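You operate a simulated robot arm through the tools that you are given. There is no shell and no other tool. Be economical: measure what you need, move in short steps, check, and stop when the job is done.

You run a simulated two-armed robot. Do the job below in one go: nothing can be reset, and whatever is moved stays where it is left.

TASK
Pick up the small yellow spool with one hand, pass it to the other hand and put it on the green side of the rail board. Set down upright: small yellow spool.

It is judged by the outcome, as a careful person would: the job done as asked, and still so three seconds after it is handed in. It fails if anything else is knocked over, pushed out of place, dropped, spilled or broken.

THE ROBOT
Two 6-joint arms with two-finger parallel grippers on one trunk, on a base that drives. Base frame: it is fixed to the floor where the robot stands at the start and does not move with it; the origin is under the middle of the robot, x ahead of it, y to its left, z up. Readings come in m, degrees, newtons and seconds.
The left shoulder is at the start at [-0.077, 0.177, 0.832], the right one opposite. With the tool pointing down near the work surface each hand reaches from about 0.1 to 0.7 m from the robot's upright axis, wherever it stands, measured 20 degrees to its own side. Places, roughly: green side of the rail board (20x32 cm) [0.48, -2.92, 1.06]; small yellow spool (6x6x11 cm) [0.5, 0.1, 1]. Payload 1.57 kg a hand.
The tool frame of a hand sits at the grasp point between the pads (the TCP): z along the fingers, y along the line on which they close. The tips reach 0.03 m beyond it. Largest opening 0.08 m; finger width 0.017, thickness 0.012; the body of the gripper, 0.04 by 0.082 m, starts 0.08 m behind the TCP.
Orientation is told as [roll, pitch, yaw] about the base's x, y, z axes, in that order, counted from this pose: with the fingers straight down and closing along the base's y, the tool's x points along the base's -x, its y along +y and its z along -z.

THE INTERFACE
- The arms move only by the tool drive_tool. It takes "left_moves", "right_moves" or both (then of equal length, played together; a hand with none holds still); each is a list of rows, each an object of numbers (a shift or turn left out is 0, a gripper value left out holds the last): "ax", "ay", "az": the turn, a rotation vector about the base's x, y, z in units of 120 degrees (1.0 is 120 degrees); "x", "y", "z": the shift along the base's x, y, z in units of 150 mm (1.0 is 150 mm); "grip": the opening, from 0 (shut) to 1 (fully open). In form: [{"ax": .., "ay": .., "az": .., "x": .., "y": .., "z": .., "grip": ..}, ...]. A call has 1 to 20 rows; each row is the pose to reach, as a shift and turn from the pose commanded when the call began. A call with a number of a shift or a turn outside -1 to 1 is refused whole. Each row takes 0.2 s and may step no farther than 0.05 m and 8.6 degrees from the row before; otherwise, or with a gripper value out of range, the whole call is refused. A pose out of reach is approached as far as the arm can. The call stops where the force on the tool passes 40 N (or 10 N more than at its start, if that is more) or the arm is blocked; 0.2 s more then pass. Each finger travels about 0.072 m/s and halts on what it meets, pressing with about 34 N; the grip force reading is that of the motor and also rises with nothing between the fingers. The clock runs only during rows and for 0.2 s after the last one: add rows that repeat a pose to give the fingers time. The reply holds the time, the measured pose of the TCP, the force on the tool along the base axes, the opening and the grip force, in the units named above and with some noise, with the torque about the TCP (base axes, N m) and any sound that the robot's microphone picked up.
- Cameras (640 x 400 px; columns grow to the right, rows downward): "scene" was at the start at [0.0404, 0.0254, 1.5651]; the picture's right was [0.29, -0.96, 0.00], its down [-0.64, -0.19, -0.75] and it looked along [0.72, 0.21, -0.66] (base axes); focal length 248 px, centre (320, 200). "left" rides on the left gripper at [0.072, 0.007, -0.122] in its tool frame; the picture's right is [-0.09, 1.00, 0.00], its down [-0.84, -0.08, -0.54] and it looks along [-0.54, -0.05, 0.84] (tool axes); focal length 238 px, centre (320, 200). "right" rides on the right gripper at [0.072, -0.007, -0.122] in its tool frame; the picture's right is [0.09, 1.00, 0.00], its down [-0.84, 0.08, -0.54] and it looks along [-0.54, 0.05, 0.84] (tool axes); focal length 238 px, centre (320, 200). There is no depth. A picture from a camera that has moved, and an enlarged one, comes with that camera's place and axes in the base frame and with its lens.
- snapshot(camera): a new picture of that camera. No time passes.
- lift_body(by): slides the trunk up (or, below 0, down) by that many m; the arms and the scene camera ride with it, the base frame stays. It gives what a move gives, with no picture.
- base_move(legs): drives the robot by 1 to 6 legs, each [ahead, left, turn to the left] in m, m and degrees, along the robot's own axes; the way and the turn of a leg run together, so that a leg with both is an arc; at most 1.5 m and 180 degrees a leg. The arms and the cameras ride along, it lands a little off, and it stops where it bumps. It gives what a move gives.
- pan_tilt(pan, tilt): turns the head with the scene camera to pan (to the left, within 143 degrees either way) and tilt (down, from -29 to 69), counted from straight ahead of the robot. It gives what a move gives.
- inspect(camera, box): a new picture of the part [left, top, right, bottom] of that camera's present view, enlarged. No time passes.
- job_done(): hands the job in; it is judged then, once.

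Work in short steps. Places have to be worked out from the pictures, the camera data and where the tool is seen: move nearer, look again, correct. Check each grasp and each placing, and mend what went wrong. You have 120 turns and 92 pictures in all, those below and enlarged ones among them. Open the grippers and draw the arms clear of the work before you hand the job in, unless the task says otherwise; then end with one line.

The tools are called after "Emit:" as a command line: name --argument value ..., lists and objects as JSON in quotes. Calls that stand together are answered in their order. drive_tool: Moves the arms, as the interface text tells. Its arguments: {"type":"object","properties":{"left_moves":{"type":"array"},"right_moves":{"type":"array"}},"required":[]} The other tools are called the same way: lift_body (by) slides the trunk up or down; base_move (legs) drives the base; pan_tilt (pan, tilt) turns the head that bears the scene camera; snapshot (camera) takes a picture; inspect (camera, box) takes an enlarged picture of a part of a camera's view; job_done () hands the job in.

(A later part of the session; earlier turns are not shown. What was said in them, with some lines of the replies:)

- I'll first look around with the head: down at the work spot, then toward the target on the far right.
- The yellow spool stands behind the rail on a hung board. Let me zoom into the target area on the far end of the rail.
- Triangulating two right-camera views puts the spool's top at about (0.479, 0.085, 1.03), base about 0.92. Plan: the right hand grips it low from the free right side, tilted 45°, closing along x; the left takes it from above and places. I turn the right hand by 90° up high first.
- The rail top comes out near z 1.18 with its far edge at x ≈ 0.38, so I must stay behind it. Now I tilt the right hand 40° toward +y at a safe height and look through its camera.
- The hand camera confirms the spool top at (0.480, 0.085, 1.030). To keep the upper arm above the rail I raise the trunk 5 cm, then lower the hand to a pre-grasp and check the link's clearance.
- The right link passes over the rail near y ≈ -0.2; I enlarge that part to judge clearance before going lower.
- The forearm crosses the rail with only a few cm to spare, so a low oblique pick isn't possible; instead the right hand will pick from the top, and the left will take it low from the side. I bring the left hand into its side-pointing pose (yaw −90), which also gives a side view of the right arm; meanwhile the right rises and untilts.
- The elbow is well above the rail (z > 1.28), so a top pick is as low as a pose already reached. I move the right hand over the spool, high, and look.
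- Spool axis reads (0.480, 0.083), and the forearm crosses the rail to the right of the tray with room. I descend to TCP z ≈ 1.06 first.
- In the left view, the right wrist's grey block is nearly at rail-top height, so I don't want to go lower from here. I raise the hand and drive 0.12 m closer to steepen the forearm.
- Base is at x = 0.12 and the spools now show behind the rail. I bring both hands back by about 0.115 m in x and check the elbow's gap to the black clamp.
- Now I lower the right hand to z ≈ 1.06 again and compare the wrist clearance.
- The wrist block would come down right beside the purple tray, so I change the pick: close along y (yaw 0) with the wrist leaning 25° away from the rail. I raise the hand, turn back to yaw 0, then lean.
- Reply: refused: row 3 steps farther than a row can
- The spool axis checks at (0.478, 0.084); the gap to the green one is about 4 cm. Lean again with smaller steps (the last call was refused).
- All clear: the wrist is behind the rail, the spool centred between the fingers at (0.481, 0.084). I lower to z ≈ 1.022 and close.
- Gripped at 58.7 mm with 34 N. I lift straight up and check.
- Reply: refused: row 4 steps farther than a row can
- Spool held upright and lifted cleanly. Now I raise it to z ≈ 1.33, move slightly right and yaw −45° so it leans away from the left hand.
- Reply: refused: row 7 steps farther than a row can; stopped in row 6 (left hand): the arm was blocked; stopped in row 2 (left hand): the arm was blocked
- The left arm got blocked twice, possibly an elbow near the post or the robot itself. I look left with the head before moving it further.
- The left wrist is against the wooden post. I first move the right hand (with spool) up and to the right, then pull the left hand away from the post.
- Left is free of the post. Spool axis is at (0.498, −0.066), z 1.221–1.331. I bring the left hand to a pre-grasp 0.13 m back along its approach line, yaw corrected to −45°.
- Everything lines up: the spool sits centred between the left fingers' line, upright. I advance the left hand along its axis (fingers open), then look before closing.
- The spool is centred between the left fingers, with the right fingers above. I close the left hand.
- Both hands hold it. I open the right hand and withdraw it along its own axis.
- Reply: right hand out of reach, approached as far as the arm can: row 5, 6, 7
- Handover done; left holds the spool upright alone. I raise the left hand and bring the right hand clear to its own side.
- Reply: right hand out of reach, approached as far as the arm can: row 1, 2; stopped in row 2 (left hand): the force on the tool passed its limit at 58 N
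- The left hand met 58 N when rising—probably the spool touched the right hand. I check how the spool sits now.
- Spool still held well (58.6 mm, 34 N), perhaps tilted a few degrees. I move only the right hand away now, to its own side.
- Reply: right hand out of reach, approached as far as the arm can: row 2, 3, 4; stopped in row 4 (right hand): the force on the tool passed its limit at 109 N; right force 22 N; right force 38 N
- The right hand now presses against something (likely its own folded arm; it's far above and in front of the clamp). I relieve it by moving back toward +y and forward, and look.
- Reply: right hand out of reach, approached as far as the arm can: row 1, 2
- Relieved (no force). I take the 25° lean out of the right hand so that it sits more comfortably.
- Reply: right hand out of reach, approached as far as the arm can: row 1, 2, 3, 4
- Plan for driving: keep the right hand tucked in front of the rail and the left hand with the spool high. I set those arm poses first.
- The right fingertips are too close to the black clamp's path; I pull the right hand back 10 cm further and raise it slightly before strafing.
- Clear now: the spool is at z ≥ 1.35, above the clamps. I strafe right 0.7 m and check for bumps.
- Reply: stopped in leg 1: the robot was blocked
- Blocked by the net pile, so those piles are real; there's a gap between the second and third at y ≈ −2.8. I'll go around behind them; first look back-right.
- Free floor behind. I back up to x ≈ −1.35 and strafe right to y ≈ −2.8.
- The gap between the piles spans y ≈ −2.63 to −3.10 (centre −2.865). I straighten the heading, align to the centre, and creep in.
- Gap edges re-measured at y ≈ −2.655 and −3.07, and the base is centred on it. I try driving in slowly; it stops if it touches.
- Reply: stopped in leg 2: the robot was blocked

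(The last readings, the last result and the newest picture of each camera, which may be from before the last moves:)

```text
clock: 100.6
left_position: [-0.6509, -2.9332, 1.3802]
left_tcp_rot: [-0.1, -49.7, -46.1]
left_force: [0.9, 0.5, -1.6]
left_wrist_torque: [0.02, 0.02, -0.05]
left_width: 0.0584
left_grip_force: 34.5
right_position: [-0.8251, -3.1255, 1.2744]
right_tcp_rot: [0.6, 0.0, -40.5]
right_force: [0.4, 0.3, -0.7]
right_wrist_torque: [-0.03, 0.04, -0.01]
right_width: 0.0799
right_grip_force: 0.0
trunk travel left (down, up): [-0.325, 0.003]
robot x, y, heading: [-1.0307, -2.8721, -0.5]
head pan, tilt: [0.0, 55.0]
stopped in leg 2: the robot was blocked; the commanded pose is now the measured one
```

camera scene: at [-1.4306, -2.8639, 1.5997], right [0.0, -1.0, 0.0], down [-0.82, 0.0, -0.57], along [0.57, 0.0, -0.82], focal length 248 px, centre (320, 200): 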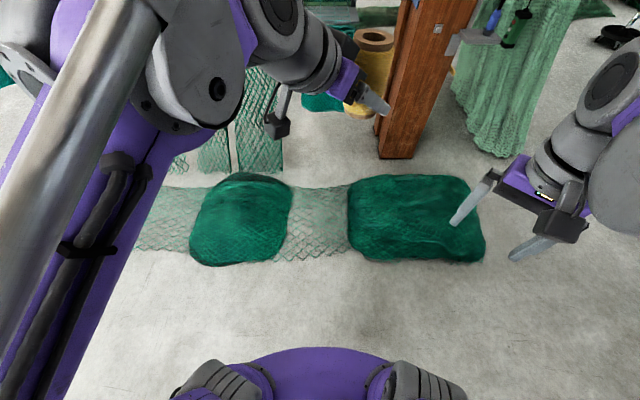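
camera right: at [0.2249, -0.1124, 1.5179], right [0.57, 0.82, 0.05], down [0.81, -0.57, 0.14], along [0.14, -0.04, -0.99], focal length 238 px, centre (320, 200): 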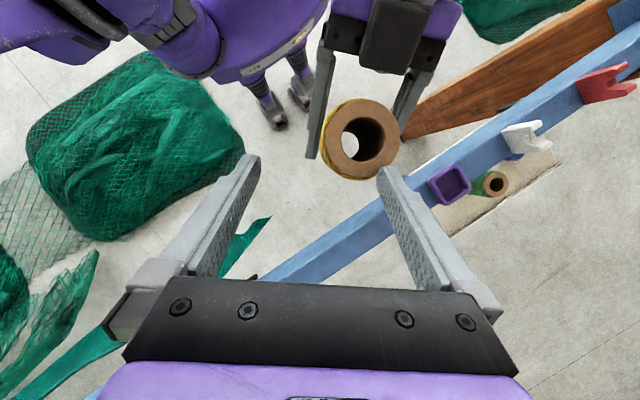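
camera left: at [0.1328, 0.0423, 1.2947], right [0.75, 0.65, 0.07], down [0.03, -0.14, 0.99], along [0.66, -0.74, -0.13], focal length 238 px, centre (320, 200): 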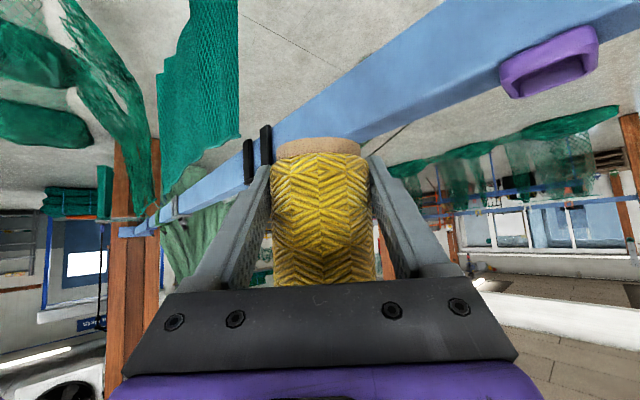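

Blocked at x = −1.03. I look straight down to see which pile it touches.

Emit:
pan_tilt --pan 0 --tilt 69

Emit:
snapshot --camera "scene"

Emit:
snapshot --camera "right"

```text
clock: 101.4
left_position: [-0.6582, -2.9337, 1.3815]
left_tcp_rot: [0.1, -49.9, -46.3]
left_force: [-0.5, 0.1, -1.1]
left_wrist_torque: [-0.02, -0.02, 0.0]
left_width: 0.0586
left_grip_force: 33.9
right_position: [-0.8315, -3.1232, 1.274]
right_tcp_rot: [0.7, -0.1, -40.4]
right_force: [0.1, -0.3, 0.4]
right_wrist_torque: [-0.01, 0.0, -0.02]
right_width: 0.0799
right_grip_force: 0.1
trunk travel left (down, up): [-0.325, 0.003]
robot x, y, heading: [-1.0327, -2.8706, -0.3]
head pan, tilt: [0.0, 68.8]
```

```text
29 pictures are left
camera scene: at [-1.0182, -2.8666, 1.5842], right [-0.01, -1.0, 0.0], down [-0.93, 0.01, -0.36], along [0.36, 0.0, -0.93], focal length 248 px, centre (320, 200)
```

scene: 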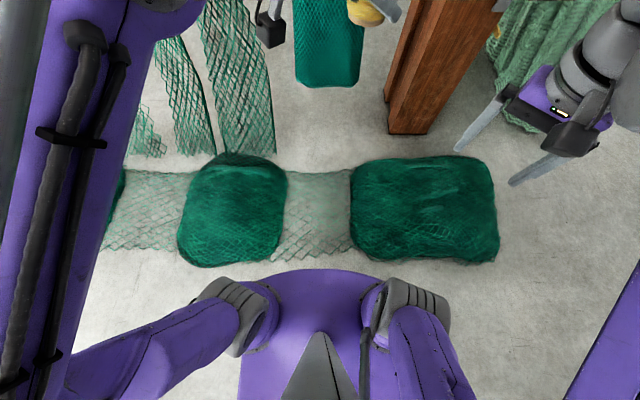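

```text
28 pictures are left
camera right: at [-0.8913, -3.0827, 1.3953], right [0.58, 0.82, 0.01], down [0.68, -0.49, 0.54], along [0.45, -0.31, -0.84], focal length 238 px, centre (320, 200)
```

right: 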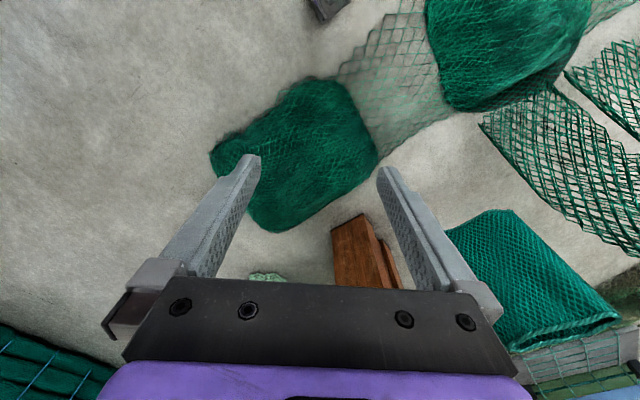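

It is squarely at the piles' front edge; the base seems about as wide as the gap. The base looks shorter than wide, so I back off, turn 90° left, and try to enter sideways.

Emit:
base_move --legs '[[-0.2, 0, 0], [0, 0, 90]]'

```text
clock: 106.8
left_position: [-1.1638, -2.493, 1.3814]
left_tcp_rot: [0.0, -49.8, 43.6]
left_force: [0.3, -0.2, -0.6]
left_wrist_torque: [0.01, 0.03, 0.02]
left_width: 0.0585
left_grip_force: 33.8
right_position: [-0.9733, -2.6668, 1.2728]
right_tcp_rot: [0.7, -0.1, 49.2]
right_force: [0.1, -0.3, -0.5]
right_wrist_torque: [0.02, 0.01, -0.03]
right_width: 0.0799
right_grip_force: 0.0
trunk travel left (down, up): [-0.325, 0.003]
robot x, y, heading: [-1.2298, -2.8703, 89.5]
head pan, tilt: [0.0, 68.8]
```

Now strafe right (toward +x) into the gap, centred at y ≈ −2.857.

Emit:
base_move --legs '[[0.013, 0, 0.5], [0, -0.5, 0]]'

Emit:
pan_tilt --pan -90 --tilt 60

Emit:
snapshot --camera "scene"

```text
clock: 109.7
left_position: [-0.9637, -2.4793, 1.3809]
left_tcp_rot: [0.3, -49.7, 44.0]
left_force: [0.7, -0.7, -1.3]
left_wrist_torque: [-0.01, 0.01, 0.02]
left_width: 0.0582
left_grip_force: 33.5
right_position: [-0.7723, -2.6522, 1.2724]
right_tcp_rot: [0.8, 0.1, 49.9]
right_force: [0.3, -0.8, 0.2]
right_wrist_torque: [-0.01, 0.04, -0.01]
right_width: 0.08
right_grip_force: 0.1
trunk travel left (down, up): [-0.325, 0.003]
robot x, y, heading: [-1.0293, -2.8531, 89.9]
head pan, tilt: [0.0, 68.8]
stopped in leg 2: the robot was blocked; the commanded pose is now the measured one
```

```text
clock: 111.4
left_position: [-0.9675, -2.48, 1.3811]
left_tcp_rot: [0.1, -49.8, 44.0]
left_force: [-0.7, 1.1, -2.1]
left_wrist_torque: [-0.03, 0.0, 0.0]
left_width: 0.0582
left_grip_force: 33.7
right_position: [-0.7769, -2.6529, 1.2742]
right_tcp_rot: [0.6, -0.1, 49.8]
right_force: [-0.4, -0.2, -0.1]
right_wrist_torque: [0.0, -0.01, -0.04]
right_width: 0.0803
right_grip_force: 0.2
trunk travel left (down, up): [-0.325, 0.003]
robot x, y, heading: [-1.0312, -2.8494, 89.7]
head pan, tilt: [-90.0, 60.0]
```

```text
27 pictures are left
camera scene: at [-0.9634, -2.8963, 1.5935], right [0.0, -1.0, 0.0], down [-0.87, 0.0, -0.5], along [0.5, 0.0, -0.87], focal length 248 px, centre (320, 200)
```

scene: 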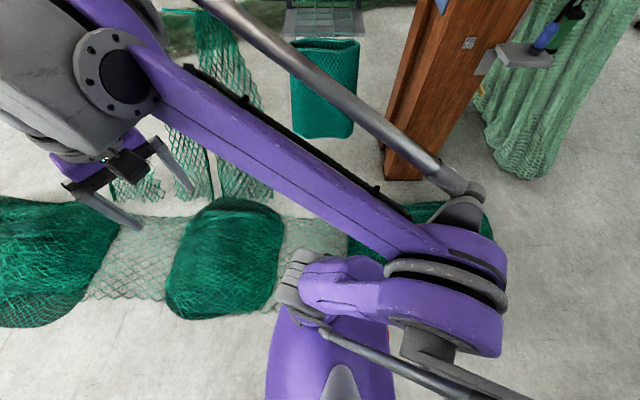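

Both orientations stop at the same line, so the flat netting between the piles blocks too. I'll go round the piles' far end, toward the open side past the post; turn back to heading 0 and move to y ≈ −4.4 to look.

Emit:
base_move --legs '[[0, 0.35, 0], [0, 0, -90], [0, -1.45, 0]]'

Emit:
pan_tilt --pan 0 --tilt 28

Emit:
snapshot --camera "scene"

```text
clock: 131.4
left_position: [-1.0019, -4.3824, 1.3813]
left_tcp_rot: [0.1, -49.8, -45.8]
left_force: [0.1, 0.0, -1.7]
left_wrist_torque: [-0.02, 0.0, -0.05]
left_width: 0.0588
left_grip_force: 34.2
right_position: [-1.1751, -4.5734, 1.275]
right_tcp_rot: [0.6, -0.1, -40.1]
right_force: [0.1, 0.4, -0.6]
right_wrist_torque: [0.01, 0.0, 0.01]
right_width: 0.0798
right_grip_force: 0.0
trunk travel left (down, up): [-0.325, 0.003]
robot x, y, heading: [-1.3775, -4.3185, -0.1]
head pan, tilt: [-90.0, 60.0]
```

```text
clock: 133.1
left_position: [-1.0022, -4.3822, 1.382]
left_tcp_rot: [0.1, -49.7, -45.9]
left_force: [-0.6, -0.4, -1.1]
left_wrist_torque: [0.02, 0.02, 0.0]
left_width: 0.0582
left_grip_force: 33.7
right_position: [-1.1748, -4.5741, 1.2738]
right_tcp_rot: [0.6, -0.1, -40.1]
right_force: [-1.0, -0.4, -0.4]
right_wrist_torque: [-0.02, 0.02, -0.03]
right_width: 0.08
right_grip_force: 0.1
trunk travel left (down, up): [-0.325, 0.003]
robot x, y, heading: [-1.3736, -4.3167, 0.2]
head pan, tilt: [0.0, 28.0]
```

```text
26 pictures are left
camera scene: at [-1.3285, -4.3186, 1.6388], right [0.0, -1.0, 0.0], down [-0.47, 0.0, -0.88], along [0.88, 0.0, -0.47], focal length 248 px, centre (320, 200)
```

scene: 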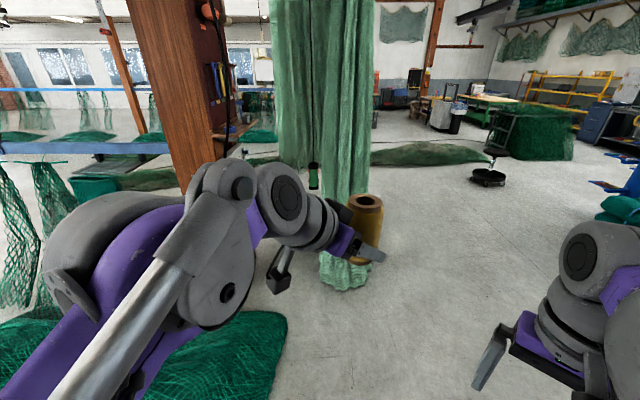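

The floor right of the curtain is open and leads to the far side of the rail. I go to y ≈ −5.45, then forward to x ≈ 1.35.

Emit:
base_move --legs '[[0, -1.13, 0], [1.35, 0, 0], [1.35, 0, 0]]'

Emit:
pan_tilt --pan 90 --tilt 28

Emit:
snapshot --camera "scene"

```text
clock: 155.8
left_position: [1.7147, -5.4315, 1.3813]
left_tcp_rot: [0.1, -49.9, -44.6]
left_force: [-0.1, -0.2, -1.5]
left_wrist_torque: [0.02, 0.05, 0.03]
left_width: 0.0584
left_grip_force: 33.8
right_position: [1.5448, -5.629, 1.2729]
right_tcp_rot: [0.7, -0.1, -39.0]
right_force: [0.1, -0.5, 0.2]
right_wrist_torque: [0.0, 0.01, -0.01]
right_width: 0.0799
right_grip_force: 0.0
trunk travel left (down, up): [-0.325, 0.003]
robot x, y, heading: [1.3344, -5.3773, 1.3]
head pan, tilt: [0.0, 28.0]
```

```text
clock: 157.5
left_position: [1.7136, -5.4324, 1.3799]
left_tcp_rot: [0.1, -49.6, -44.5]
left_force: [0.6, -0.3, -0.3]
left_wrist_torque: [-0.01, -0.01, 0.0]
left_width: 0.0582
left_grip_force: 34.1
right_position: [1.5455, -5.6264, 1.2741]
right_tcp_rot: [0.6, -0.1, -38.8]
right_force: [0.0, -0.1, -0.9]
right_wrist_torque: [-0.01, 0.0, 0.0]
right_width: 0.0802
right_grip_force: 0.0
trunk travel left (down, up): [-0.325, 0.003]
robot x, y, heading: [1.3349, -5.3749, 1.2]
head pan, tilt: [90.0, 28.0]
```

```text
25 pictures are left
camera scene: at [1.2941, -5.2864, 1.6388], right [1.0, 0.02, 0.0], down [0.01, -0.47, -0.88], along [-0.02, 0.88, -0.47], focal length 248 px, centre (320, 200)
```

scene: 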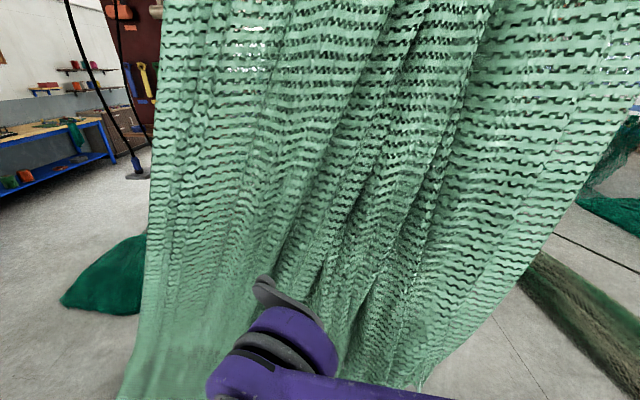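

The curtain spans x ≈ 0.2–2.1 at y ≈ −4.5; beyond its edge there's a gap before a low trailing net at x ≈ 2.75. I drive forward to x ≈ 2.42 and look again.

Emit:
base_move --legs '[[0, 0, -1.2], [1.09, 0, 0]]'

Emit:
pan_tilt --pan 80 --tilt 35

Emit:
snapshot --camera "scene"

```text
clock: 163.5
left_position: [2.814, -5.4186, 1.3813]
left_tcp_rot: [0.2, -49.8, -44.3]
left_force: [0.3, 0.0, -1.8]
left_wrist_torque: [-0.02, 0.0, -0.01]
left_width: 0.0583
left_grip_force: 34.2
right_position: [2.646, -5.6127, 1.2735]
right_tcp_rot: [0.5, -0.1, -38.7]
right_force: [0.6, -0.3, 0.2]
right_wrist_torque: [0.02, 0.02, -0.02]
right_width: 0.0802
right_grip_force: 0.0
trunk travel left (down, up): [-0.325, 0.003]
robot x, y, heading: [2.4359, -5.361, 1.5]
head pan, tilt: [90.0, 28.0]
```

```text
clock: 164.2
left_position: [2.8129, -5.417, 1.3805]
left_tcp_rot: [0.1, -49.7, -44.5]
left_force: [-0.8, 0.0, -1.4]
left_wrist_torque: [0.02, 0.02, 0.02]
left_width: 0.0582
left_grip_force: 33.6
right_position: [2.6463, -5.6131, 1.2739]
right_tcp_rot: [0.6, -0.1, -38.7]
right_force: [0.3, 0.3, 0.5]
right_wrist_torque: [0.02, 0.0, -0.04]
right_width: 0.0801
right_grip_force: 0.0
trunk travel left (down, up): [-0.325, 0.003]
robot x, y, heading: [2.4325, -5.3658, 1.4]
head pan, tilt: [80.0, 35.0]
```

```text
24 pictures are left
camera scene: at [2.4083, -5.2768, 1.6279], right [0.99, -0.15, 0.0], down [-0.09, -0.57, -0.82], along [0.12, 0.81, -0.57], focal length 248 px, centre (320, 200)
```

scene: 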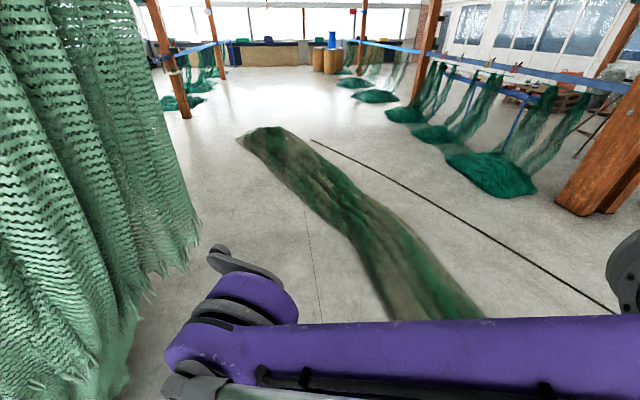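

There's ample room (curtain edge x ≈ 2.06, trailing net from x ≈ 3.0). I strafe left past the curtain to y ≈ −3.7, then turn around to face −x.

Emit:
base_move --legs '[[0, 0, -1.4], [0, 0.85, 0], [0, 0.8, 0], [0, 0, 178]]'

Emit:
pan_tilt --pan -20 --tilt 25

Emit:
snapshot --camera "scene"

```text
clock: 186.8
left_position: [2.0734, -3.6319, 1.3807]
left_tcp_rot: [0.2, -49.9, 132.9]
left_force: [0.1, 0.5, -1.2]
left_wrist_torque: [0.0, -0.01, -0.02]
left_width: 0.0583
left_grip_force: 34.2
right_position: [2.2503, -3.4441, 1.2745]
right_tcp_rot: [0.5, -0.1, 138.6]
right_force: [0.0, 0.1, -0.2]
right_wrist_torque: [-0.02, -0.01, -0.03]
right_width: 0.0803
right_grip_force: 0.1
trunk travel left (down, up): [-0.325, 0.003]
robot x, y, heading: [2.4486, -3.7012, 178.9]
head pan, tilt: [80.0, 35.0]
```

```text
clock: 188.6
left_position: [2.0728, -3.6323, 1.3805]
left_tcp_rot: [0.1, -49.8, 132.8]
left_force: [0.5, 0.5, -0.9]
left_wrist_torque: [-0.04, -0.02, -0.01]
left_width: 0.0584
left_grip_force: 33.7
right_position: [2.2502, -3.4453, 1.2749]
right_tcp_rot: [0.6, -0.1, 138.6]
right_force: [-0.4, 0.1, -0.4]
right_wrist_torque: [-0.01, -0.01, -0.02]
right_width: 0.0801
right_grip_force: 0.1
trunk travel left (down, up): [-0.325, 0.003]
robot x, y, heading: [2.4488, -3.7034, 178.6]
head pan, tilt: [-20.0, 25.0]
```

```text
23 pictures are left
camera scene: at [2.4055, -3.6699, 1.6436], right [0.36, 0.93, 0.0], down [0.39, -0.15, -0.91], along [-0.84, 0.33, -0.42], focal length 248 px, centre (320, 200)
```

scene: 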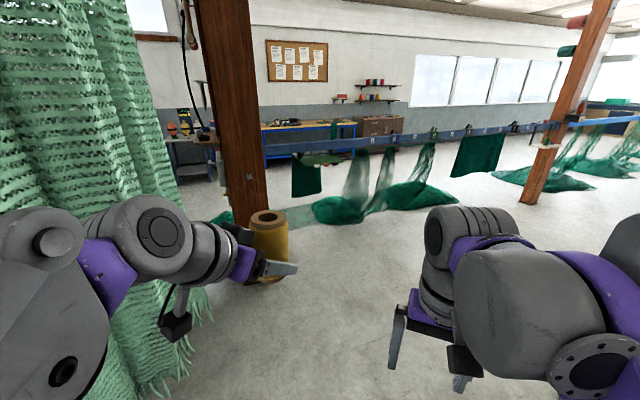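

Now on the far side, with the rail board in view near (320,160). I strafe right to y ≈ −2.93 and drive forward to x ≈ 1.35, then inspect.

Emit:
base_move --legs '[[0, -0.78, 1], [1.08, 0, 0]]'

Emit:
pan_tilt --pan 0 --tilt 30

Emit:
snapshot --camera "scene"

```text
clock: 191.0
left_position: [2.0754, -3.5009, 1.3806]
left_tcp_rot: [0.2, -49.7, 132.6]
left_force: [-0.3, 0.0, -1.4]
left_wrist_torque: [-0.06, -0.01, -0.01]
left_width: 0.0584
left_grip_force: 33.8
right_position: [2.2532, -3.313, 1.2734]
right_tcp_rot: [0.8, 0.1, 138.5]
right_force: [-0.1, 1.1, -0.2]
right_wrist_torque: [-0.02, 0.04, 0.02]
right_width: 0.0801
right_grip_force: 0.1
trunk travel left (down, up): [-0.325, 0.003]
robot x, y, heading: [2.4488, -3.5741, 178.6]
head pan, tilt: [-20.0, 25.0]
stopped in leg 1: the robot was blocked; the commanded pose is now the measured one
```

```text
clock: 191.9
left_position: [2.0748, -3.5045, 1.3818]
left_tcp_rot: [0.1, -49.9, 132.8]
left_force: [-0.8, 0.9, -1.2]
left_wrist_torque: [-0.02, 0.0, 0.03]
left_width: 0.0582
left_grip_force: 33.8
right_position: [2.2518, -3.3175, 1.2746]
right_tcp_rot: [0.6, -0.1, 138.4]
right_force: [-0.2, 0.6, 0.4]
right_wrist_torque: [0.02, 0.0, -0.03]
right_width: 0.0801
right_grip_force: 0.1
trunk travel left (down, up): [-0.325, 0.003]
robot x, y, heading: [2.4447, -3.5776, 178.8]
head pan, tilt: [0.0, 30.0]
```

```text
22 pictures are left
camera scene: at [2.4014, -3.574, 1.6357], right [0.03, 1.0, 0.0], down [0.5, -0.01, -0.87], along [-0.87, 0.02, -0.5], focal length 248 px, centre (320, 200)
```

scene: 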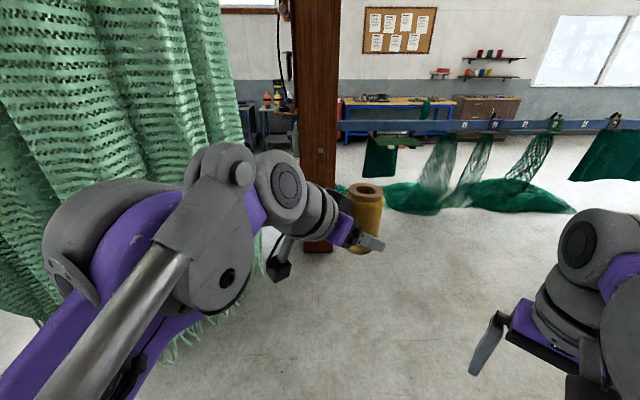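

The trailing net blocked the sideways move; driving forward first, then sideways.

Emit:
base_move --legs '[[0, 0.05, 1], [1.05, 0, 0], [0, -0.68, 0]]'

Emit:
pan_tilt --pan 0 --tilt 32

Emit:
snapshot --camera "scene"

```text
clock: 195.5
left_position: [1.6204, -3.5572, 1.3845]
left_tcp_rot: [1.1, -50.3, 133.5]
left_force: [0.5, 0.0, -1.6]
left_wrist_torque: [-0.01, 0.0, 0.03]
left_width: 0.0583
left_grip_force: 34.2
right_position: [1.7925, -3.3652, 1.2774]
right_tcp_rot: [1.2, -0.7, 139.8]
right_force: [-0.6, -0.5, -0.3]
right_wrist_torque: [0.02, -0.01, 0.0]
right_width: 0.0801
right_grip_force: 0.0
trunk travel left (down, up): [-0.325, 0.003]
robot x, y, heading: [1.9744, -3.6188, 179.9]
head pan, tilt: [0.0, 30.0]
stopped in leg 2: the robot was blocked; the commanded pose is now the measured one
```

```text
clock: 196.2
left_position: [1.6233, -3.5578, 1.3871]
left_tcp_rot: [1.4, -50.4, 133.1]
left_force: [0.4, 0.0, -0.7]
left_wrist_torque: [0.04, 0.0, 0.03]
left_width: 0.0585
left_grip_force: 33.5
right_position: [1.7947, -3.3645, 1.2767]
right_tcp_rot: [1.4, -0.7, 139.5]
right_force: [1.2, 0.2, 0.3]
right_wrist_torque: [0.02, 0.04, -0.01]
right_width: 0.08
right_grip_force: 0.0
trunk travel left (down, up): [-0.325, 0.003]
robot x, y, heading: [1.9747, -3.6191, 179.6]
head pan, tilt: [0.0, 32.0]
```

```text
21 pictures are left
camera scene: at [1.9577, -3.6184, 1.6324], right [0.0, 1.0, 0.0], down [0.51, 0.0, -0.86], along [-0.86, 0.0, -0.51], focal length 248 px, centre (320, 200)
```

scene: 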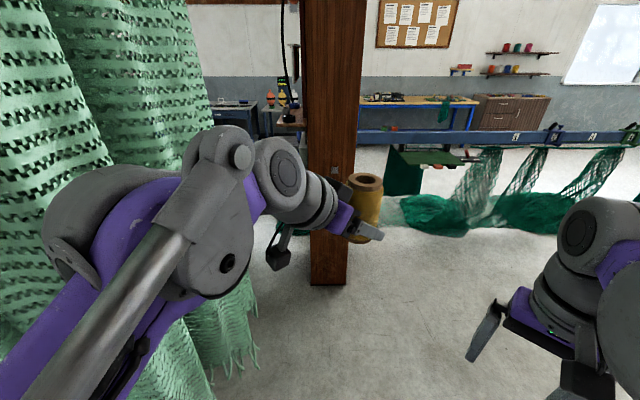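

Something stopped the base at x ≈ 1.97 (slight lean). I back off a little, move right (+y), and try forward from there.

Emit:
base_move --legs '[[-0.08, 0, 0], [0, -0.35, 0]]'

Emit:
pan_tilt --pan 0 --tilt 66

Emit:
snapshot --camera "scene"

```text
clock: 200.5
left_position: [1.6774, -3.2046, 1.381]
left_tcp_rot: [0.1, -49.9, 134.1]
left_force: [-0.2, 0.3, -0.5]
left_wrist_torque: [0.0, 0.02, -0.05]
left_width: 0.0587
left_grip_force: 33.8
right_position: [1.8509, -3.0108, 1.2742]
right_tcp_rot: [0.5, 0.0, 139.7]
right_force: [0.0, 0.1, -0.7]
right_wrist_torque: [0.03, 0.0, 0.01]
right_width: 0.08
right_grip_force: 0.2
trunk travel left (down, up): [-0.325, 0.003]
robot x, y, heading: [2.0529, -3.2667, 179.9]
head pan, tilt: [0.0, 32.0]
```

```text
clock: 201.5
left_position: [1.6778, -3.2039, 1.3811]
left_tcp_rot: [0.2, -49.9, 134.0]
left_force: [0.1, 0.5, -1.4]
left_wrist_torque: [0.0, 0.01, 0.01]
left_width: 0.0584
left_grip_force: 34.7
right_position: [1.8501, -3.0112, 1.2742]
right_tcp_rot: [0.6, -0.1, 139.7]
right_force: [-0.4, -0.8, -0.1]
right_wrist_torque: [-0.03, 0.0, -0.05]
right_width: 0.08
right_grip_force: 0.0
trunk travel left (down, up): [-0.325, 0.003]
robot x, y, heading: [2.0539, -3.2658, 179.8]
head pan, tilt: [0.0, 66.0]
```

```text
20 pictures are left
camera scene: at [2.0368, -3.2653, 1.587], right [0.0, 1.0, 0.0], down [0.91, 0.0, -0.41], along [-0.41, 0.0, -0.91], focal length 248 px, centre (320, 200)
```

scene: 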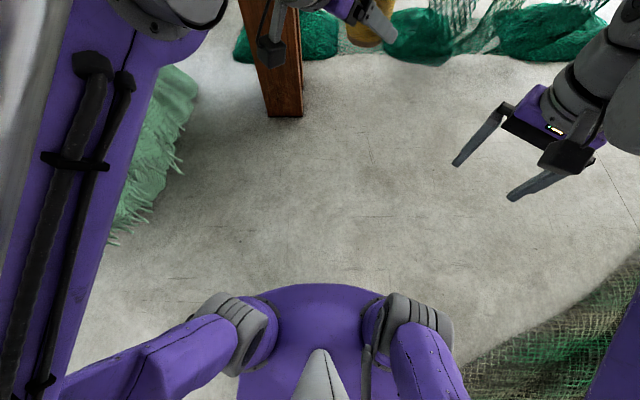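

Floor ahead is clear here. Forward to x ≈ 1.25, then right to y ≈ −2.95.

Emit:
base_move --legs '[[0.8, 0, 0], [0, -0.32, 0]]'

Emit:
pan_tilt --pan 0 --tilt 35

Emit:
snapshot --camera "scene"

```text
clock: 208.8
left_position: [0.8811, -2.8772, 1.3815]
left_tcp_rot: [0.1, -49.8, 133.6]
left_force: [0.5, -0.3, -1.5]
left_wrist_torque: [-0.02, 0.01, 0.0]
left_width: 0.0583
left_grip_force: 34.1
right_position: [1.0556, -2.6864, 1.2733]
right_tcp_rot: [0.7, -0.1, 139.1]
right_force: [0.1, -0.1, -0.3]
right_wrist_torque: [-0.02, -0.02, 0.01]
right_width: 0.0798
right_grip_force: 0.1
trunk travel left (down, up): [-0.325, 0.003]
robot x, y, heading: [1.2561, -2.9425, 179.1]
head pan, tilt: [0.0, 66.0]
```

```text
clock: 209.7
left_position: [0.8815, -2.8768, 1.3809]
left_tcp_rot: [0.1, -49.7, 133.6]
left_force: [0.2, -0.1, 0.0]
left_wrist_torque: [0.0, -0.02, 0.02]
left_width: 0.0582
left_grip_force: 33.9
right_position: [1.0562, -2.6862, 1.2738]
right_tcp_rot: [0.7, 0.0, 139.2]
right_force: [1.1, 0.8, -0.5]
right_wrist_torque: [0.03, -0.01, -0.03]
right_width: 0.0802
right_grip_force: 0.1
trunk travel left (down, up): [-0.325, 0.003]
robot x, y, heading: [1.2568, -2.9433, 179.1]
head pan, tilt: [0.0, 35.0]
```

```text
19 pictures are left
camera scene: at [1.2121, -2.941, 1.6278], right [0.01, 1.0, 0.0], down [0.57, -0.01, -0.82], along [-0.82, 0.01, -0.57], focal length 248 px, centre (320, 200)
```

scene: 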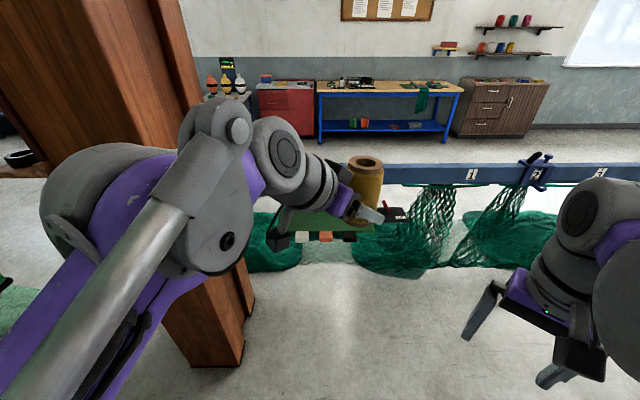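

The board is just ahead, partly hidden by the hand. I zoom in.

Emit:
inspect --camera "scene" --box '[250, 150, 460, 281]'

```text
3.05 times, centred on (355, 216) of scene
camera zoom: at [1.2121, -2.941, 1.6278], right [0.01, 1.0, 0.0], down [0.57, -0.01, -0.82], along [-0.82, 0.01, -0.57], focal length 756 px, centre (213, 153)
```

zoom: 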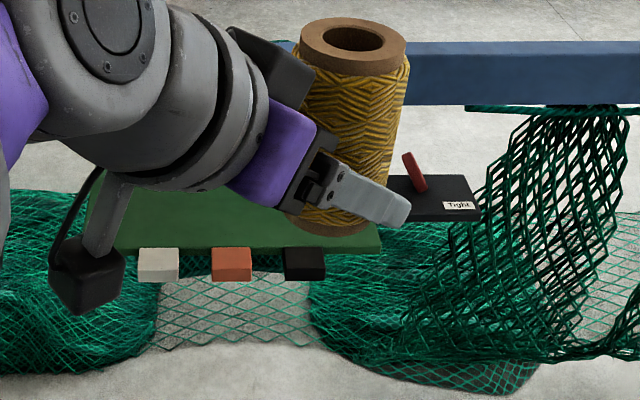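

I move the left hand 0.15 m to the robot's left (−y) to uncover the plate.

Emit:
drive_tool --left_moves '[{"y": -0.25}, {"y": -0.5}, {"y": -0.75}, {"y": -1.0}]'

Emit:
inspect --camera "scene" --box '[230, 140, 470, 290]'

```text
clock: 210.7
left_position: [0.8828, -3.0276, 1.3833]
left_tcp_rot: [0.1, -49.8, 133.6]
left_force: [-0.1, 0.1, -1.4]
left_wrist_torque: [-0.04, -0.02, -0.02]
left_width: 0.0584
left_grip_force: 33.6
right_position: [1.0572, -2.6881, 1.273]
right_tcp_rot: [0.5, -0.1, 139.2]
right_force: [-0.1, 0.6, 0.3]
right_wrist_torque: [0.01, -0.01, -0.03]
right_width: 0.08
right_grip_force: 0.0
trunk travel left (down, up): [-0.325, 0.003]
robot x, y, heading: [1.2572, -2.9445, 179.4]
head pan, tilt: [0.0, 35.0]
```

```text
2.67 times, centred on (350, 215) of scene
camera zoom: at [1.2121, -2.9415, 1.6278], right [0.01, 1.0, 0.0], down [0.57, -0.01, -0.82], along [-0.82, 0.01, -0.57], focal length 661 px, centre (240, 160)
```

zoom: 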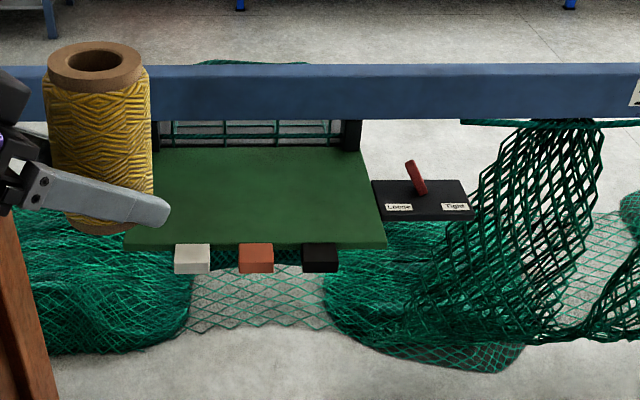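

The green plate is clear: x 0.38–0.58, y −3.07…−2.75, surface z ≈ 1.06; a switch box sits right of it. I drive forward 0.3 m, keeping the left hand high.

Emit:
base_move --legs '[[0.3, 0, 0]]'

Emit:
snapshot --camera "scene"

```text
clock: 212.8
left_position: [0.5808, -3.0194, 1.3824]
left_tcp_rot: [0.2, -49.7, 133.2]
left_force: [0.2, 0.2, -1.2]
left_wrist_torque: [-0.04, -0.04, -0.01]
left_width: 0.0581
left_grip_force: 33.5
right_position: [0.7563, -2.6796, 1.2736]
right_tcp_rot: [0.6, 0.0, 138.8]
right_force: [0.3, 0.1, -0.3]
right_wrist_torque: [0.01, -0.02, 0.04]
right_width: 0.0801
right_grip_force: 0.1
trunk travel left (down, up): [-0.325, 0.003]
robot x, y, heading: [0.9519, -2.9351, 178.9]
head pan, tilt: [0.0, 35.0]
```

```text
16 pictures are left
camera scene: at [0.9105, -2.9359, 1.6277], right [0.02, 1.0, 0.0], down [0.57, -0.01, -0.82], along [-0.82, 0.02, -0.57], focal length 248 px, centre (320, 200)
```

scene: 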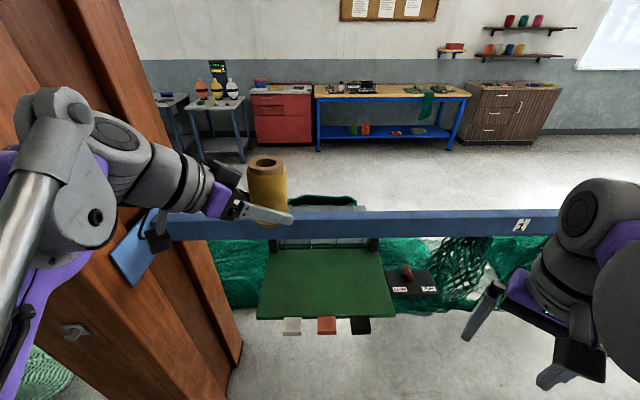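

I move the left hand over the plate centre (TCP ≈ (0.483, −2.913)) and down to z ≈ 1.20, then look.

Emit:
drive_tool --left_moves '[{"x": -0.16, "y": 0.18}, {"x": -0.33, "y": 0.36}, {"x": -0.5, "y": 0.54}, {"x": -0.653, "y": 0.707}, {"x": -0.653, "y": 0.707, "z": -0.3}, {"x": -0.653, "y": 0.707, "z": -0.6}, {"x": -0.653, "y": 0.707, "z": -0.9}, {"x": -0.653, "y": 0.707, "z": -1.0}]'

Emit:
drive_tool --left_moves '[{"z": -0.1}, {"z": -0.2}]'

Emit:
inspect --camera "scene" --box '[200, 180, 440, 340]'

Emit:
snapshot --camera "left"

```text
clock: 214.6
left_position: [0.4819, -2.9134, 1.2326]
left_tcp_rot: [0.2, -49.7, 133.2]
left_force: [0.1, -0.3, -1.1]
left_wrist_torque: [-0.04, 0.01, 0.03]
left_width: 0.0585
left_grip_force: 33.8
right_position: [0.7553, -2.6795, 1.2745]
right_tcp_rot: [0.7, -0.1, 138.7]
right_force: [-0.5, 0.7, 0.0]
right_wrist_torque: [0.02, -0.03, -0.05]
right_width: 0.08
right_grip_force: 0.0
trunk travel left (down, up): [-0.325, 0.003]
robot x, y, heading: [0.9525, -2.9413, 178.8]
head pan, tilt: [0.0, 35.0]
```

```text
clock: 215.2
left_position: [0.4824, -2.9147, 1.2034]
left_tcp_rot: [0.1, -49.7, 133.1]
left_force: [-0.3, -0.1, -1.4]
left_wrist_torque: [-0.03, -0.02, 0.03]
left_width: 0.0584
left_grip_force: 34.5
right_position: [0.756, -2.6799, 1.2742]
right_tcp_rot: [0.6, -0.2, 138.8]
right_force: [-0.6, 0.4, -1.2]
right_wrist_torque: [0.02, -0.01, 0.02]
right_width: 0.0801
right_grip_force: 0.1
trunk travel left (down, up): [-0.325, 0.003]
robot x, y, heading: [0.9509, -2.9362, 178.9]
head pan, tilt: [0.0, 35.0]
```

```text
2.50 times, centred on (320, 260) of scene
camera zoom: at [0.9097, -2.9358, 1.6278], right [0.02, 1.0, 0.0], down [0.57, -0.01, -0.82], along [-0.82, 0.02, -0.57], focal length 620 px, centre (320, 50)
```

zoom: 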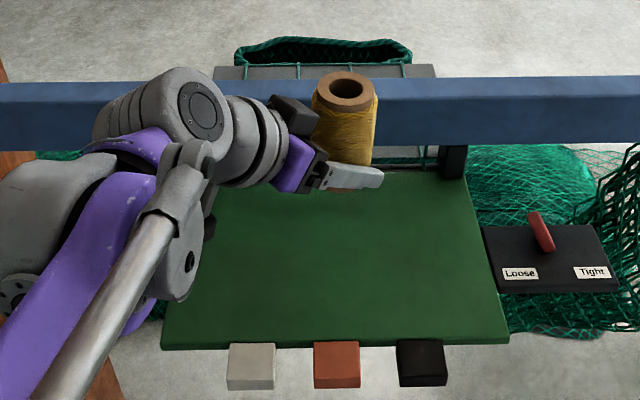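

```text
14 pictures are left
camera left: at [0.5715, -3.019, 1.2259], right [-0.77, -0.64, 0.07], down [-0.03, 0.15, 0.99], along [-0.64, 0.75, -0.13], focal length 238 px, centre (320, 200)
```

left: 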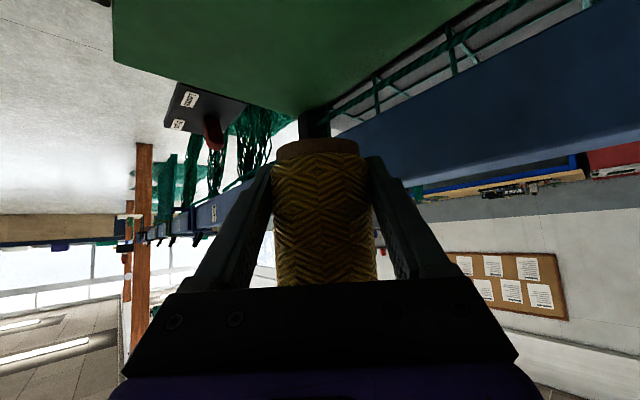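

The spool is over the plate centre. I lower to about 1.11 and then creep down in small steps until contact.

Emit:
drive_tool --left_moves '[{"z": -0.2, "x": 0.05}, {"z": -0.4, "x": 0.1}, {"z": -0.6, "x": 0.1}]'

Emit:
inspect --camera "scene" --box '[240, 180, 420, 300]'

Emit:
snapshot --camera "left"

```text
clock: 216.0
left_position: [0.4955, -2.9142, 1.111]
left_tcp_rot: [0.0, -49.7, 133.2]
left_force: [-0.8, 0.3, -0.8]
left_wrist_torque: [-0.03, 0.01, 0.01]
left_width: 0.0584
left_grip_force: 33.8
right_position: [0.7552, -2.6787, 1.2738]
right_tcp_rot: [0.5, -0.1, 138.9]
right_force: [-0.3, -0.4, 0.8]
right_wrist_torque: [-0.03, 0.0, 0.02]
right_width: 0.0802
right_grip_force: 0.0
trunk travel left (down, up): [-0.325, 0.003]
robot x, y, heading: [0.9508, -2.9345, 178.8]
head pan, tilt: [0.0, 35.0]
```

```text
3.33 times, centred on (330, 240) of scene
camera zoom: at [0.909, -2.9358, 1.6278], right [0.02, 1.0, 0.0], down [0.57, -0.01, -0.82], along [-0.82, 0.02, -0.57], focal length 827 px, centre (287, 67)
```

zoom: 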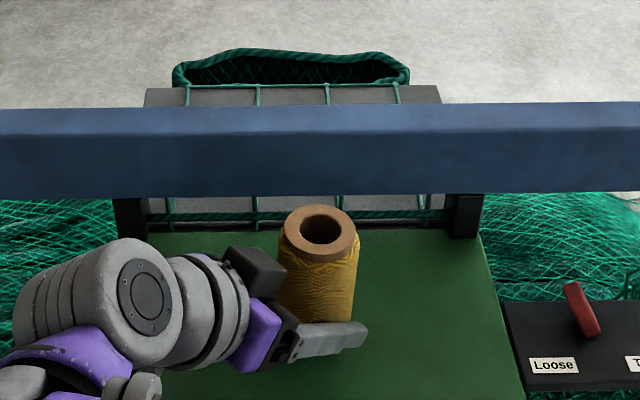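

```text
12 pictures are left
camera left: at [0.5848, -3.0183, 1.1344], right [-0.77, -0.64, 0.07], down [-0.03, 0.15, 0.99], along [-0.64, 0.75, -0.13], focal length 238 px, centre (320, 200)
```

left: 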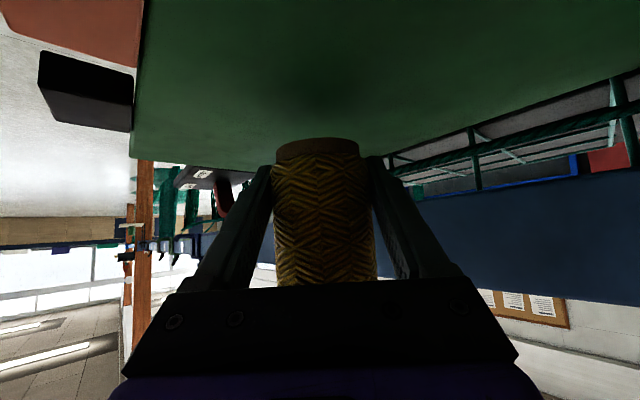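

Close above the plate, spool upright. Creep down 14 mm in 3–4 mm rows and read the force.

Emit:
drive_tool --left_moves '[{"z": -0.03}, {"z": -0.06}, {"z": -0.08}, {"z": -0.1}]'

Emit:
drive_tool --left_moves '[{"z": -0.015}]'

```text
clock: 217.0
left_position: [0.4965, -2.9135, 1.097]
left_tcp_rot: [0.2, -49.7, 133.2]
left_force: [0.9, 0.7, -1.1]
left_wrist_torque: [0.02, -0.05, 0.0]
left_width: 0.0582
left_grip_force: 33.7
right_position: [0.7555, -2.681, 1.2735]
right_tcp_rot: [0.6, -0.1, 138.8]
right_force: [0.6, -0.2, 0.1]
right_wrist_torque: [0.04, -0.04, 0.0]
right_width: 0.0801
right_grip_force: 0.1
trunk travel left (down, up): [-0.325, 0.003]
robot x, y, heading: [0.9493, -2.9411, 178.9]
head pan, tilt: [0.0, 35.0]
```

```text
clock: 217.4
left_position: [0.496, -2.9135, 1.0953]
left_tcp_rot: [0.2, -49.7, 133.2]
left_force: [-0.4, -0.7, -1.3]
left_wrist_torque: [-0.01, 0.02, -0.02]
left_width: 0.0583
left_grip_force: 34.1
right_position: [0.7558, -2.681, 1.2749]
right_tcp_rot: [0.6, -0.1, 138.9]
right_force: [0.0, -0.4, -0.1]
right_wrist_torque: [0.0, 0.0, -0.02]
right_width: 0.0798
right_grip_force: 0.1
trunk travel left (down, up): [-0.325, 0.003]
robot x, y, heading: [0.952, -2.9382, 178.9]
head pan, tilt: [0.0, 35.0]
```

No contact yet; continue down in 2 mm steps.

Emit:
drive_tool --left_moves '[{"z": -0.015}, {"z": -0.025}]'

Emit:
drive_tool --left_moves '[{"z": -0.012}]'

```text
clock: 218.0
left_position: [0.4961, -2.9132, 1.0917]
left_tcp_rot: [0.1, -49.7, 133.2]
left_force: [0.6, -0.6, -1.3]
left_wrist_torque: [-0.02, 0.01, 0.0]
left_width: 0.0586
left_grip_force: 34.5
right_position: [0.7553, -2.6798, 1.2741]
right_tcp_rot: [0.7, -0.2, 138.8]
right_force: [0.4, 0.4, 0.1]
right_wrist_torque: [-0.02, 0.0, 0.01]
right_width: 0.0801
right_grip_force: 0.1
trunk travel left (down, up): [-0.325, 0.003]
robot x, y, heading: [0.955, -2.939, 178.8]
head pan, tilt: [0.0, 35.0]
```

```text
clock: 218.4
left_position: [0.4965, -2.9127, 1.0889]
left_tcp_rot: [0.2, -49.6, 133.2]
left_force: [-1.1, 0.4, -2.0]
left_wrist_torque: [-0.01, 0.0, 0.0]
left_width: 0.0585
left_grip_force: 34.4
right_position: [0.7553, -2.6806, 1.2736]
right_tcp_rot: [0.6, -0.1, 138.8]
right_force: [-0.7, 0.4, -0.7]
right_wrist_torque: [0.04, -0.01, 0.01]
right_width: 0.0801
right_grip_force: 0.0
trunk travel left (down, up): [-0.325, 0.003]
robot x, y, heading: [0.9546, -2.9394, 178.7]
head pan, tilt: [0.0, 35.0]
```

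Still no contact; the fingertips must be close to the plate. I check the left view.

Emit:
inspect --camera "left" --box '[200, 80, 440, 290]'

```text
1.90 times, centred on (320, 185) of left
camera zoom: at [0.5864, -3.0183, 1.1126], right [-0.77, -0.64, 0.07], down [-0.03, 0.15, 0.99], along [-0.64, 0.75, -0.13], focal length 454 px, centre (320, 229)
```

zoom: 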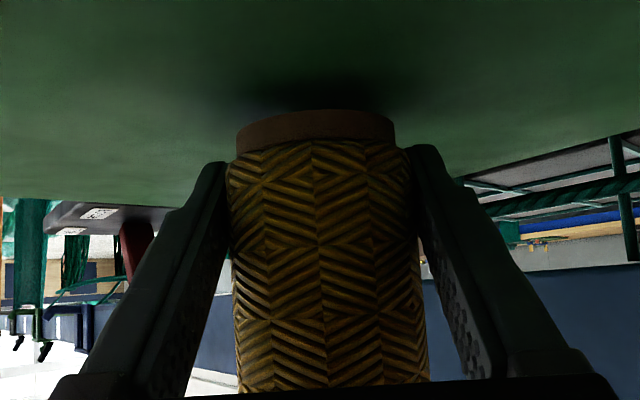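

The spool's bottom rim is lower than the fingertips and the shadow is near contact. Continue in small steps.

Emit:
drive_tool --left_moves '[{"z": -0.012}, {"z": -0.024}]'

Emit:
drive_tool --left_moves '[{"z": -0.012}]'

```text
clock: 219.0
left_position: [0.4965, -2.913, 1.0862]
left_tcp_rot: [0.2, -49.7, 133.2]
left_force: [0.3, -0.2, -1.2]
left_wrist_torque: [0.0, -0.02, 0.03]
left_width: 0.0584
left_grip_force: 34.0
right_position: [0.756, -2.6799, 1.2746]
right_tcp_rot: [0.5, 0.0, 138.8]
right_force: [0.3, -0.2, 0.2]
right_wrist_torque: [-0.01, 0.03, 0.01]
right_width: 0.0799
right_grip_force: 0.1
trunk travel left (down, up): [-0.325, 0.003]
robot x, y, heading: [0.9531, -2.9354, 178.8]
head pan, tilt: [0.0, 35.0]
```

```text
clock: 219.4
left_position: [0.4956, -2.9127, 1.085]
left_tcp_rot: [0.2, -49.7, 133.2]
left_force: [-0.5, 0.0, -1.0]
left_wrist_torque: [-0.01, -0.01, 0.03]
left_width: 0.0584
left_grip_force: 34.0
right_position: [0.7563, -2.68, 1.2727]
right_tcp_rot: [0.6, -0.1, 138.8]
right_force: [0.1, 0.1, -0.6]
right_wrist_torque: [-0.03, 0.0, -0.01]
right_width: 0.0798
right_grip_force: 0.0
trunk travel left (down, up): [-0.325, 0.003]
robot x, y, heading: [0.9541, -2.938, 178.9]
head pan, tilt: [0.0, 35.0]
```

No contact yet (z 1.085). Continue with a slightly longer series; the call stops by itself on force.

Emit:
drive_tool --left_moves '[{"z": -0.012}, {"z": -0.024}, {"z": -0.036}]'

Emit:
drive_tool --left_moves '[{"z": -0.012}]'

```text
clock: 220.3
left_position: [0.4957, -2.9128, 1.0818]
left_tcp_rot: [0.0, -50.3, 133.6]
left_force: [2.5, -2.6, 23.9]
left_wrist_torque: [0.57, 0.28, -0.15]
left_width: 0.0584
left_grip_force: 33.9
right_position: [0.7576, -2.6813, 1.2744]
right_tcp_rot: [0.7, -0.1, 138.8]
right_force: [0.1, 0.8, 0.2]
right_wrist_torque: [0.0, 0.0, -0.04]
right_width: 0.08
right_grip_force: 0.0
trunk travel left (down, up): [-0.325, 0.003]
robot x, y, heading: [0.9565, -2.937, 178.9]
head pan, tilt: [0.0, 35.0]
stopped in row 3 (left hand): the force on the tool passed its limit at 42 N (the readings are from after the stop); the commanded pose is now the measured one
```

```text
clock: 220.8
left_position: [0.4961, -2.9128, 1.0825]
left_tcp_rot: [0.1, -50.5, 133.7]
left_force: [6.0, -4.5, 23.4]
left_wrist_torque: [0.22, 0.24, -0.45]
left_width: 0.0586
left_grip_force: 33.9
right_position: [0.7594, -2.6813, 1.2735]
right_tcp_rot: [0.5, -0.2, 138.8]
right_force: [0.7, 0.0, 0.2]
right_wrist_torque: [-0.01, 0.0, 0.01]
right_width: 0.08
right_grip_force: 0.2
trunk travel left (down, up): [-0.325, 0.003]
robot x, y, heading: [0.9544, -2.9369, 178.8]
head pan, tilt: [0.0, 35.0]
stopped in row 1 (left hand): the force on the tool passed its limit at 42 N (the readings are from after the stop); the commanded pose is now the measured one
```

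Contact with the plate (~24 N). I relieve 1 mm and open the left gripper gradually.

Emit:
drive_tool --left_moves '[{"z": 0.007, "grip": 0.7}, {"z": 0.007, "grip": 0.76}, {"z": 0.007, "grip": 0.82}, {"z": 0.007, "grip": 0.9}, {"z": 0.007, "grip": 1.0}, {"z": 0.007, "grip": 1.0}]'

Emit:
inspect --camera "scene" --box '[240, 180, 420, 300]'

Emit:
inspect --camera "left" --box '[200, 80, 440, 290]'

```text
clock: 222.2
left_position: [0.4955, -2.9146, 1.0821]
left_tcp_rot: [0.0, -50.4, 133.6]
left_force: [5.5, -7.3, 16.8]
left_wrist_torque: [-0.13, 0.23, 0.5]
left_width: 0.0766
left_grip_force: 0.0
right_position: [0.7575, -2.6808, 1.2755]
right_tcp_rot: [0.7, -0.2, 138.9]
right_force: [0.2, 0.0, 0.3]
right_wrist_torque: [0.01, 0.02, 0.03]
right_width: 0.0803
right_grip_force: 0.0
trunk travel left (down, up): [-0.325, 0.003]
robot x, y, heading: [0.9524, -2.9352, 178.9]
head pan, tilt: [0.0, 35.0]
```

```text
3.33 times, centred on (330, 240) of scene
camera zoom: at [0.9121, -2.9374, 1.6279], right [0.02, 1.0, 0.0], down [0.57, -0.01, -0.82], along [-0.82, 0.02, -0.57], focal length 827 px, centre (287, 67)
```

zoom: 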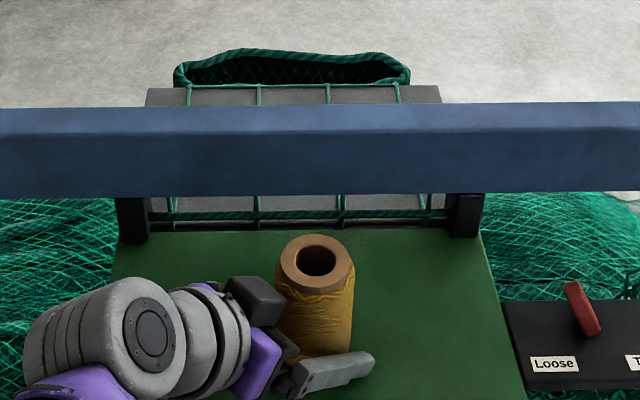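

```text
1.90 times, centred on (320, 185) of left
camera zoom: at [0.5867, -3.0191, 1.1037], right [-0.76, -0.65, 0.07], down [-0.02, 0.14, 0.99], along [-0.65, 0.75, -0.12], focal length 454 px, centre (320, 229)
```

zoom: 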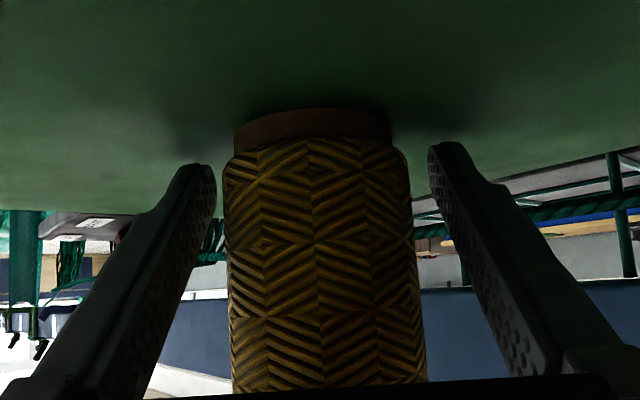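

Spool stands free between the open fingers; the hand itself still presses lightly on the plate. I withdraw along the tool axis (back and up).

Emit:
drive_tool --left_moves '[{"x": 0.035, "y": -0.037, "z": 0.045}, {"x": 0.1, "y": -0.105, "z": 0.12}, {"x": 0.2, "y": -0.21, "z": 0.24}, {"x": 0.32, "y": -0.335, "z": 0.385}, {"x": 0.45, "y": -0.47, "z": 0.54}, {"x": 0.58, "y": -0.6, "z": 0.7}]'

Emit:
inspect --camera "scene" --box '[230, 170, 440, 310]'

```text
clock: 223.6
left_position: [0.5844, -3.0044, 1.1876]
left_tcp_rot: [-0.2, -50.4, 133.7]
left_force: [0.1, 0.0, -0.5]
left_wrist_torque: [-0.04, 0.0, -0.01]
left_width: 0.0799
left_grip_force: 0.1
right_position: [0.7568, -2.6802, 1.2737]
right_tcp_rot: [0.7, 0.0, 138.8]
right_force: [-0.4, 0.3, -0.6]
right_wrist_torque: [-0.02, 0.01, 0.0]
right_width: 0.0801
right_grip_force: 0.0
trunk travel left (down, up): [-0.325, 0.003]
robot x, y, heading: [0.9536, -2.9402, 179.0]
head pan, tilt: [0.0, 35.0]
```

```text
2.86 times, centred on (335, 240) of scene
camera zoom: at [0.9107, -2.9358, 1.6278], right [0.02, 1.0, 0.0], down [0.57, -0.01, -0.82], along [-0.82, 0.02, -0.57], focal length 709 px, centre (277, 86)
```

zoom: 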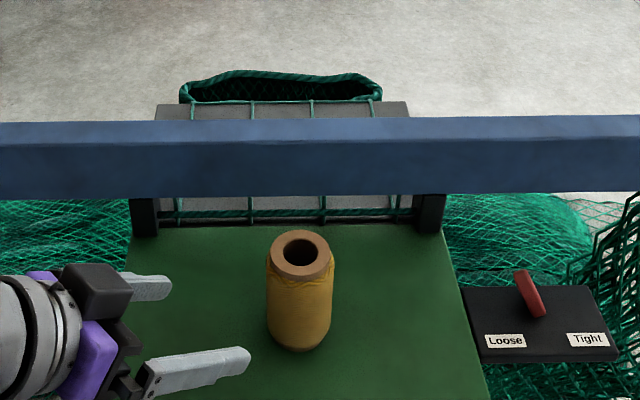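

The spool stands upright near the plate's centre. I raise the left hand clear, back the robot off, and take a last look.

Emit:
drive_tool --left_moves '[{"z": 0.25}, {"z": 0.5}, {"z": 0.75}, {"z": 1.0}]'

Emit:
base_move --legs '[[-0.3, 0, 0]]'

Emit:
inspect --camera "scene" --box '[230, 140, 470, 290]'

```text
clock: 224.6
left_position: [0.5836, -3.0038, 1.3372]
left_tcp_rot: [-0.2, -50.2, 133.8]
left_force: [0.6, -0.4, 0.2]
left_wrist_torque: [0.03, 0.01, -0.01]
left_width: 0.0802
left_grip_force: 0.0
right_position: [0.7557, -2.68, 1.2742]
right_tcp_rot: [0.6, -0.2, 138.8]
right_force: [0.2, 0.3, 0.5]
right_wrist_torque: [0.01, 0.02, 0.02]
right_width: 0.0798
right_grip_force: 0.0
trunk travel left (down, up): [-0.325, 0.003]
robot x, y, heading: [0.9533, -2.9353, 178.9]
head pan, tilt: [0.0, 35.0]
```

```text
clock: 226.6
left_position: [0.8797, -3.0081, 1.3372]
left_tcp_rot: [0.0, -50.3, 133.8]
left_force: [0.5, -0.3, 0.4]
left_wrist_torque: [0.03, 0.0, 0.0]
left_width: 0.0802
left_grip_force: 0.0
right_position: [1.0514, -2.6871, 1.274]
right_tcp_rot: [0.7, -0.1, 139.0]
right_force: [0.0, 0.0, 0.6]
right_wrist_torque: [0.02, -0.01, -0.02]
right_width: 0.0801
right_grip_force: 0.0
trunk travel left (down, up): [-0.325, 0.003]
robot x, y, heading: [1.2473, -2.9421, 179.2]
head pan, tilt: [0.0, 35.0]
```

```text
2.67 times, centred on (350, 215) of scene
camera zoom: at [1.2056, -2.9415, 1.628], right [0.02, 1.0, 0.0], down [0.57, -0.01, -0.82], along [-0.82, 0.01, -0.57], focal length 661 px, centre (240, 160)
```

zoom: 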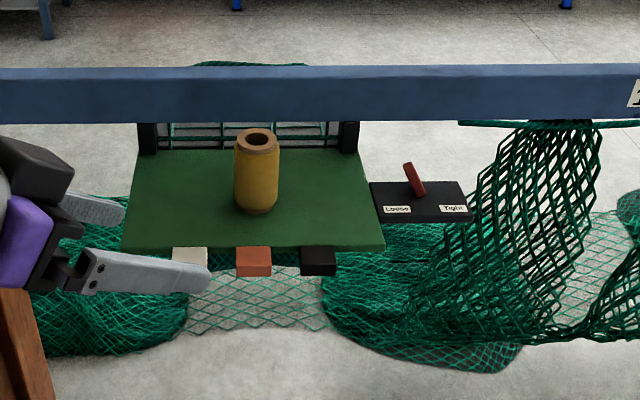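

The spool stands upright on the green side. Both grippers are open and clear, and the nearby items in this view look as they did before the placing, so I hand the job in.

Emit:
job_done

```text
The job is handed in.
```

The small yellow spool was picked up with the right hand and passed to the left, and it now stands upright near the middle of the green side of the rail board. Along the way an arm touched the wooden post, and the base bumped into the floor nets and something I couldn't identify. I saw nothing displaced or knocked over.
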